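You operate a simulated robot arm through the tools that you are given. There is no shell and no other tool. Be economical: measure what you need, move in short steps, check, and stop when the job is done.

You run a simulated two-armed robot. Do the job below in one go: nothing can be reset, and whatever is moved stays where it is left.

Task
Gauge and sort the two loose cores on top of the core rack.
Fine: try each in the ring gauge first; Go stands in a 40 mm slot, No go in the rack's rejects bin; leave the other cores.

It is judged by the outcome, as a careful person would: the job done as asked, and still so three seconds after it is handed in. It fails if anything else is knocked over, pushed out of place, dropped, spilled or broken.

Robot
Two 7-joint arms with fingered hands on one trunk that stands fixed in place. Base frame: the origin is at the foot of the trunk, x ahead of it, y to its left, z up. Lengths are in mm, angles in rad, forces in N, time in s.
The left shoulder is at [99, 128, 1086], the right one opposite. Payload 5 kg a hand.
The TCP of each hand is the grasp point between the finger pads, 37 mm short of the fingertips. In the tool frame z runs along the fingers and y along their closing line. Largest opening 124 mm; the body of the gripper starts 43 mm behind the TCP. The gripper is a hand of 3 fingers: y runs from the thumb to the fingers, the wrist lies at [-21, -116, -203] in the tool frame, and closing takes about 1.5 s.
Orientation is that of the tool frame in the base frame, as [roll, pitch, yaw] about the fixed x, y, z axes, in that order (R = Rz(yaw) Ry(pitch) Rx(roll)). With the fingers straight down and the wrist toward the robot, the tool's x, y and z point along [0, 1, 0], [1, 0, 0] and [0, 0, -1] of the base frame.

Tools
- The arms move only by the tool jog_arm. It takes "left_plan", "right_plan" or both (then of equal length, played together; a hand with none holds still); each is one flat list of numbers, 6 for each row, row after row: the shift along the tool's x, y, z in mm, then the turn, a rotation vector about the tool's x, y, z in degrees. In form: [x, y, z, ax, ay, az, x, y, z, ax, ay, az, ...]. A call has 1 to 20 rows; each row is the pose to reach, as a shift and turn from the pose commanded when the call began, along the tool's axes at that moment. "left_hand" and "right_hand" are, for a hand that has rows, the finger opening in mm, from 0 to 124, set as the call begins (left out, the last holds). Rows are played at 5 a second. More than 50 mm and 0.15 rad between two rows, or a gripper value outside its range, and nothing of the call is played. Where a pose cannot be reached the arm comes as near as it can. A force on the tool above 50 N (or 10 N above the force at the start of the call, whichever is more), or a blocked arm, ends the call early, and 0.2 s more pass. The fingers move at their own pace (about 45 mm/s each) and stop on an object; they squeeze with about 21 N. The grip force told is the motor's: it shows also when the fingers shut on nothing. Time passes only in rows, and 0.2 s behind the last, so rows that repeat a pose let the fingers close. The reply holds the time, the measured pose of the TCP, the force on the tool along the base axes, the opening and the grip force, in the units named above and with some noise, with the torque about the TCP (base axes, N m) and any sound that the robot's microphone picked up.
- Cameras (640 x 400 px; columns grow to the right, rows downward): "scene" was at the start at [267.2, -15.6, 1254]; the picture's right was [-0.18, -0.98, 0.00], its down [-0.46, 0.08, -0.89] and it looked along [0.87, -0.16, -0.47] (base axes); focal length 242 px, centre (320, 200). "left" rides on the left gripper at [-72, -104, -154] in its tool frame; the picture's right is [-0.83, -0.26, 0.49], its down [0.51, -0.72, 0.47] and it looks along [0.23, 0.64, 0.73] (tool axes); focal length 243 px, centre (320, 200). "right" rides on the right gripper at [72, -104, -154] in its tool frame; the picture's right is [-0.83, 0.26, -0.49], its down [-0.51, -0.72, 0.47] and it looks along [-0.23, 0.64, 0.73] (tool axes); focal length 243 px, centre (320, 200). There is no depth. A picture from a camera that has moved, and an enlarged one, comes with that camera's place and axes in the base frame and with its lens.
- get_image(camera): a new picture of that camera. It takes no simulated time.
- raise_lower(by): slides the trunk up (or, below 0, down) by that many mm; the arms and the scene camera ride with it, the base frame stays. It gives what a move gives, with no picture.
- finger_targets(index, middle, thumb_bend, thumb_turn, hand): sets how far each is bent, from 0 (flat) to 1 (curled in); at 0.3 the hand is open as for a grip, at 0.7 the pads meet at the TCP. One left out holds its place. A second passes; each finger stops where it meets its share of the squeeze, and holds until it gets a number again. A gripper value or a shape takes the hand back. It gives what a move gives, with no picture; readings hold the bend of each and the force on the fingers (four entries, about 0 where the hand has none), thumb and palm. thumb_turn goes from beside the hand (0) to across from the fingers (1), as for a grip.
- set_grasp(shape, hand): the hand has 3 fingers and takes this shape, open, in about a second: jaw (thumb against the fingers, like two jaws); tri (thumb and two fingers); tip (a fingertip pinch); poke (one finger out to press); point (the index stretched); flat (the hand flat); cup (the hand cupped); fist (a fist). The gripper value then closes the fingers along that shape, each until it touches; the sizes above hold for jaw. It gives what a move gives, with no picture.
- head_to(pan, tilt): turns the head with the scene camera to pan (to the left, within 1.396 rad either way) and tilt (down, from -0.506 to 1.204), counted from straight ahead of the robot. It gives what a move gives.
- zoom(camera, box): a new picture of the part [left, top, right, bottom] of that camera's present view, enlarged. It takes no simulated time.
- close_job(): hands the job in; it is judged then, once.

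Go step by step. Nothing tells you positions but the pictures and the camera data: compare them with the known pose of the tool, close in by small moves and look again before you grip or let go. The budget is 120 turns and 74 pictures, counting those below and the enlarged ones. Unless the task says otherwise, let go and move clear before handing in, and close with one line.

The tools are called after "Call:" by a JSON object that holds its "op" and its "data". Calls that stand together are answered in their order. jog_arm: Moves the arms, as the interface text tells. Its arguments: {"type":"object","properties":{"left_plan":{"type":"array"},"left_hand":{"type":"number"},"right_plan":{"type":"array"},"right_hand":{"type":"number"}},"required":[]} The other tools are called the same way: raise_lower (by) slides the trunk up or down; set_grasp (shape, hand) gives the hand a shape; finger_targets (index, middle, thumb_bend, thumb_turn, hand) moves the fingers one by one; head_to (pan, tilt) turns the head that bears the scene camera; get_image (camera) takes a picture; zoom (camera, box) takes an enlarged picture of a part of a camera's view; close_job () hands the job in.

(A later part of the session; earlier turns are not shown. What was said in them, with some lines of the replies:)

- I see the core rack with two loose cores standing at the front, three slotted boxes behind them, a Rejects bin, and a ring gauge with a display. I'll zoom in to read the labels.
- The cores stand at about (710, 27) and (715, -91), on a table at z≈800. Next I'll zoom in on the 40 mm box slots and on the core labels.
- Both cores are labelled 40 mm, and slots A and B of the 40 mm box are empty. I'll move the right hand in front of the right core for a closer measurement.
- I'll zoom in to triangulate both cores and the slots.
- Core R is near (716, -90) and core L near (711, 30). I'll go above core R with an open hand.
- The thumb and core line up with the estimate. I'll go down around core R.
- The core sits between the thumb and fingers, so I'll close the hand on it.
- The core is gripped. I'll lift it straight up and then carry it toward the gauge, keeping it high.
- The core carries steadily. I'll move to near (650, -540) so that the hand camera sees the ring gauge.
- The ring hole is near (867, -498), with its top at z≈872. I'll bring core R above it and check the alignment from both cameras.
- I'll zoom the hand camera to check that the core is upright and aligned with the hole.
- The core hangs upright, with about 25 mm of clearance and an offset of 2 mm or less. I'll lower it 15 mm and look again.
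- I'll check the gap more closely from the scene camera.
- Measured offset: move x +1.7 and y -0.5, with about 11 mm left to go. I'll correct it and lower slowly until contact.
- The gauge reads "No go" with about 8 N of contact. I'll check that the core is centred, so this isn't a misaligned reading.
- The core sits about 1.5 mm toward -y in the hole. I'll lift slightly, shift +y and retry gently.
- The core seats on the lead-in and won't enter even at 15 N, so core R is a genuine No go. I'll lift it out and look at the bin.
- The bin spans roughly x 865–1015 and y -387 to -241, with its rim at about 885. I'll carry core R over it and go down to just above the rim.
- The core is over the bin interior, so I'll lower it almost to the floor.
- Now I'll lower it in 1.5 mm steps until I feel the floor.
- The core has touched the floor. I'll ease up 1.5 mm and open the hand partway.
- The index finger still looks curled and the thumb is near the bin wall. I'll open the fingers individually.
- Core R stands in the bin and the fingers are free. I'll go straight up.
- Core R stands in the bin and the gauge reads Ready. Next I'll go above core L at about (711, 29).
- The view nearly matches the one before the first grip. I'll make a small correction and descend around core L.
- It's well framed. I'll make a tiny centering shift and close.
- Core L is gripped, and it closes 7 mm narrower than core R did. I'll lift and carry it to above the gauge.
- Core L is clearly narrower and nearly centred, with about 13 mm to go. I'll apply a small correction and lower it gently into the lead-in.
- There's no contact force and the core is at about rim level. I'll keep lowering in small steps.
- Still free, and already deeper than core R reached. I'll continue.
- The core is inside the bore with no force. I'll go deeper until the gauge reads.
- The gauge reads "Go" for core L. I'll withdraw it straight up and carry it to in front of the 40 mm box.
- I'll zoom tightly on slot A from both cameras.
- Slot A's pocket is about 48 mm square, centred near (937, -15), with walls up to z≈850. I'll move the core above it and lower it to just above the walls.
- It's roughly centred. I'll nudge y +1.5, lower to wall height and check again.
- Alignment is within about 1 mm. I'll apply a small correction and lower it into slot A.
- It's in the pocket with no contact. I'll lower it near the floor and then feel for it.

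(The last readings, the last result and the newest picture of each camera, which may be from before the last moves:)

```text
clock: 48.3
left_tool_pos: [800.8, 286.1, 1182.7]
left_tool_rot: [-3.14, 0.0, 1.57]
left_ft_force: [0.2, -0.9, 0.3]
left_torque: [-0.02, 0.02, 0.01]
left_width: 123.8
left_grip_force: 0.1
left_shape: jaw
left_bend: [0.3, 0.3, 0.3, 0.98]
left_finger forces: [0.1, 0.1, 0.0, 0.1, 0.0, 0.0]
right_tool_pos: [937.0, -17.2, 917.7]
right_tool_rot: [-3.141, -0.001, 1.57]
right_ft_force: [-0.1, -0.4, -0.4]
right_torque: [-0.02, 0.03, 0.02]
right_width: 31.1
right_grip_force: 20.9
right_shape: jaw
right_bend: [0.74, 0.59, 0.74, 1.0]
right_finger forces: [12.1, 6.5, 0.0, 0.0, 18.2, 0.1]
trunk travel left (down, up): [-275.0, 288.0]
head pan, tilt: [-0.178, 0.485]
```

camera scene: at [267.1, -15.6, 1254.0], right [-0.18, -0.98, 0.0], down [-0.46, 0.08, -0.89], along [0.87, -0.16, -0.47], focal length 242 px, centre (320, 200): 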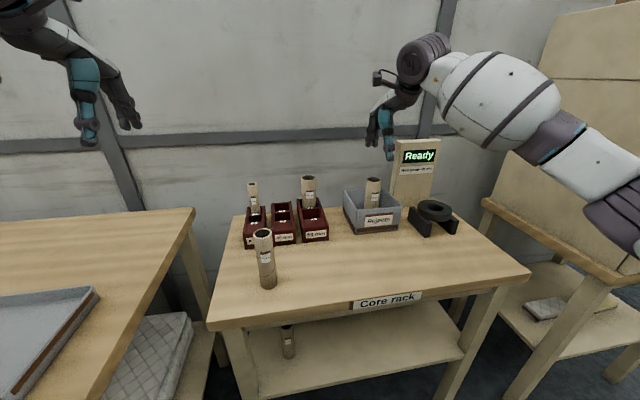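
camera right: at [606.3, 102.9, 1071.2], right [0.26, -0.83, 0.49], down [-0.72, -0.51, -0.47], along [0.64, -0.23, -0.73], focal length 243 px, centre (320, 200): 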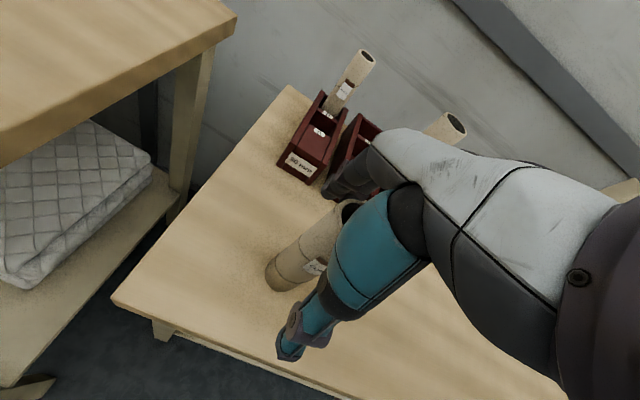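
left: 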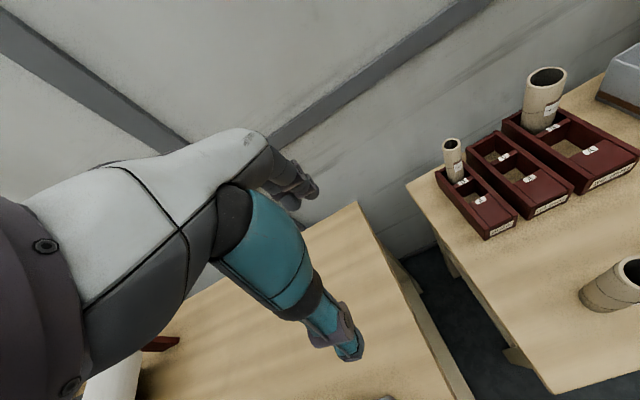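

Call:
{"op": "jog_arm", "data": {"right_plan": [0, 0, 1, 0, 0, 0, 0, 0, 2, 0, 0, 0]}}

```text
clock: 48.9
left_tool_pos: [798.8, 286.9, 1182.9]
left_tool_rot: [-3.141, 0.0, 1.57]
left_ft_force: [-0.8, 0.2, 0.4]
left_torque: [0.02, -0.02, 0.0]
left_width: 123.7
left_grip_force: 0.0
left_shape: jaw
left_bend: [0.3, 0.3, 0.3, 0.98]
left_finger forces: [0.1, 0.1, 0.0, 0.1, 0.0, 0.1]
right_tool_pos: [938.3, -16.6, 915.8]
right_tool_rot: [3.139, 0.0, 1.572]
right_ft_force: [-0.3, 0.6, 2.5]
right_torque: [0.03, 0.01, -0.02]
right_width: 31.2
right_grip_force: 21.1
right_shape: jaw
right_bend: [0.74, 0.59, 0.74, 1.0]
right_finger forces: [12.2, 6.5, 0.0, 0.0, 18.6, 0.0]
trunk travel left (down, up): [-275.0, 288.0]
head pan, tilt: [-0.178, 0.485]
```

The core touches the floor at 2.5 N. I'll release by opening the fingers moderately.

Call:
{"op": "finger_targets", "data": {"hand": "right", "index": 0.42, "middle": 0.42, "thumb_bend": 0.45}}

Call:
{"op": "zoom", "data": {"camera": "right", "box": [200, 160, 360, 340]}}

```text
clock: 49.9
left_tool_pos: [800.4, 285.9, 1183.0]
left_tool_rot: [-3.141, 0.001, 1.572]
left_ft_force: [-0.3, -0.4, -1.0]
left_torque: [0.01, 0.02, -0.01]
left_width: 123.7
left_grip_force: 0.0
left_shape: jaw
left_bend: [0.3, 0.3, 0.3, 0.98]
left_finger forces: [0.0, 0.0, 0.1, 0.0, 0.1, 0.0]
right_tool_pos: [937.5, -17.4, 916.5]
right_tool_rot: [-3.141, 0.0, 1.571]
right_ft_force: [-0.2, 0.7, 0.2]
right_torque: [0.0, -0.03, -0.05]
right_width: 87.0
right_grip_force: 0.0
right_shape: fingers
right_bend: [0.42, 0.42, 0.45, 1.0]
right_finger forces: [0.0, 0.0, 0.0, 0.1, 0.0, 0.0]
trunk travel left (down, up): [-275.0, 288.0]
head pan, tilt: [-0.178, 0.485]
```

```text
2.22 times, centred on (280, 250) of right
camera zoom: at [833.9, 56.9, 1070.2], right [0.26, -0.83, 0.49], down [-0.72, -0.51, -0.47], along [0.64, -0.23, -0.73], focal length 539 px, centre (409, 89)
```

zoom: 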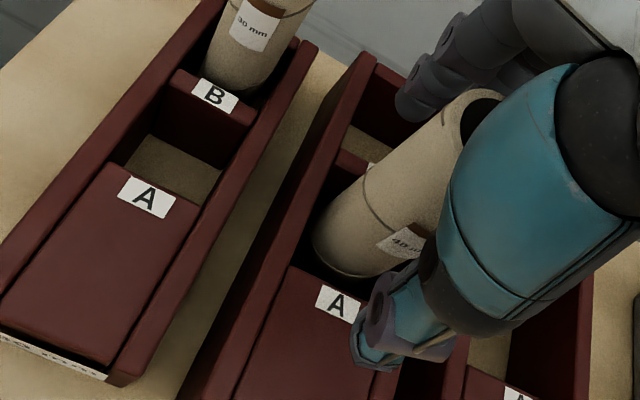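

The core stands in slot A and the hand is free. I'll go straight up and then back off.

Call:
{"op": "jog_arm", "data": {"right_plan": [0, 0, -10, 0, 0, 0, 0, 0, -25, 0, 0, 0, 0, 0, -60, 0, 0, 0, 0, 0, -100, 0, 0, 0, 0, 0, -145, 0, 0, 0, 0, 0, -180, 0, 0, 0, -40, -25, -180, 0, 0, 0, -80, -50, -180, 0, 0, 0, -120, -90, -180, 0, 0, 0, -160, -130, -180, 0, 0, 0, -200, -170, -180, 0, 0, 0, -240, -210, -180, 0, 0, 0, -280, -250, -180, 0, 0, 0, -320, -290, -180, 0, 0, 0]}}

Call:
{"op": "get_image", "data": {"camera": "scene"}}

Call:
{"op": "zoom", "data": {"camera": "scene", "box": [220, 140, 480, 300]}}

```text
refused: row 9 steps farther than a row can; nothing moved
```

```text
7 pictures are left
camera scene: at [267.3, -15.6, 1253.9], right [-0.18, -0.98, 0.0], down [-0.46, 0.08, -0.88], along [0.87, -0.16, -0.47], focal length 242 px, centre (320, 200)
```

scene: 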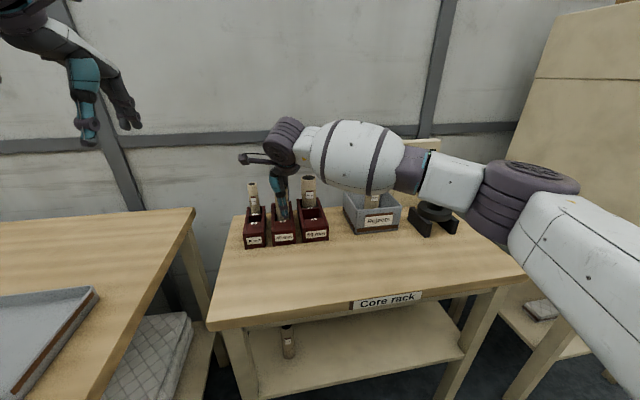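

```text
2.46 times, centred on (350, 220) of scene
camera zoom: at [267.3, -15.6, 1253.9], right [-0.18, -0.98, 0.0], down [-0.46, 0.08, -0.88], along [0.87, -0.16, -0.47], focal length 597 px, centre (246, 151)
```

zoom: 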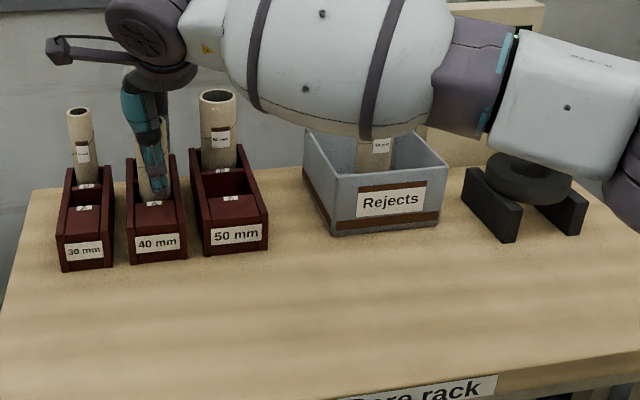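

The move was refused because one step was too long. I'll resend with shorter steps.

Call:
{"op": "jog_arm", "data": {"right_plan": [0, 0, -10, 0, 0, 0, 0, 0, -25, 0, 0, 0, 0, 0, -60, 0, 0, 0, 0, 0, -100, 0, 0, 0, 0, 0, -145, 0, 0, 0, 0, 0, -180, 0, 0, 0, -20, -40, -180, 0, 0, 0, -40, -80, -180, 0, 0, 0, -70, -115, -180, 0, 0, 0, -100, -150, -180, 0, 0, 0, -130, -185, -180, 0, 0, 0, -160, -220, -180, 0, 0, 0, -195, -250, -180, 0, 0, 0, -230, -280, -180, 0, 0, 0, -265, -310, -180, 0, 0, 0]}}

Call:
{"op": "zoom", "data": {"camera": "scene", "box": [220, 130, 480, 300]}}

Call:
{"op": "get_image", "data": {"camera": "right"}}

```text
clock: 53.1
left_tool_pos: [798.9, 285.1, 1184.7]
left_tool_rot: [3.139, 0.0, 1.571]
left_ft_force: [-0.4, -0.4, 0.7]
left_torque: [0.02, -0.07, -0.05]
left_width: 123.7
left_grip_force: 0.0
left_shape: jaw
left_bend: [0.3, 0.3, 0.3, 0.98]
left_finger forces: [0.0, 0.1, 0.0, 0.1, 0.0, 0.0]
right_tool_pos: [626.5, -280.8, 1094.9]
right_tool_rot: [3.14, -0.001, 1.57]
right_ft_force: [-1.1, -0.2, 0.2]
right_torque: [0.01, -0.01, 0.05]
right_width: 87.1
right_grip_force: 0.0
right_shape: fingers
right_bend: [0.42, 0.42, 0.45, 1.0]
right_finger forces: [0.0, 0.0, 0.0, 0.0, 0.0, 0.0]
trunk travel left (down, up): [-275.0, 288.0]
head pan, tilt: [-0.178, 0.485]
```

```text
2.35 times, centred on (350, 215) of scene
camera zoom: at [265.6, -16.6, 1254.4], right [-0.18, -0.98, 0.0], down [-0.46, 0.08, -0.89], along [0.87, -0.16, -0.46], focal length 570 px, centre (249, 165)
```

zoom: 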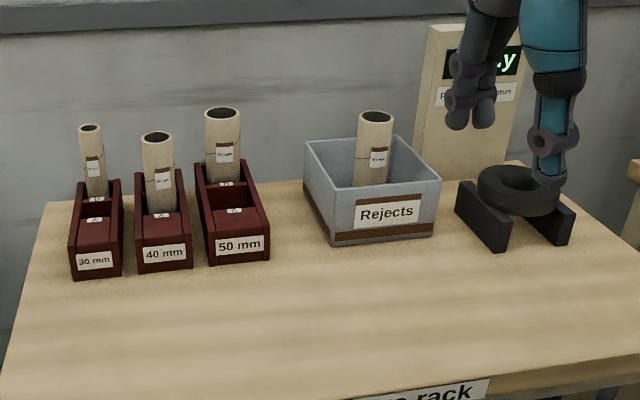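

```text
4 pictures are left
camera right: at [522.0, -207.9, 1249.6], right [0.26, -0.83, 0.49], down [-0.72, -0.51, -0.47], along [0.64, -0.23, -0.73], focal length 243 px, centre (320, 200)
```

right: 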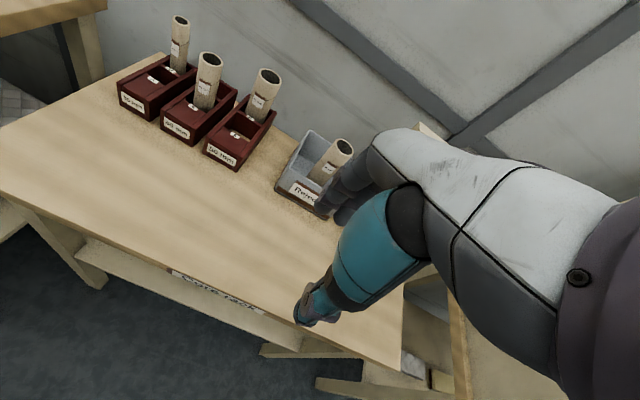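

The Go core stands in 40 mm slot A, the No go core stands in the Rejects bin, the other cores haven't moved, and the hand is clear, so I'm handing in.

Call:
{"op": "close_job", "data": {}}

```text
The job is handed in.
```

I tried both loose cores in the ring gauge: the left one read Go and now stands in 40 mm slot A, and the right one read No go and stands in the Rejects bin.
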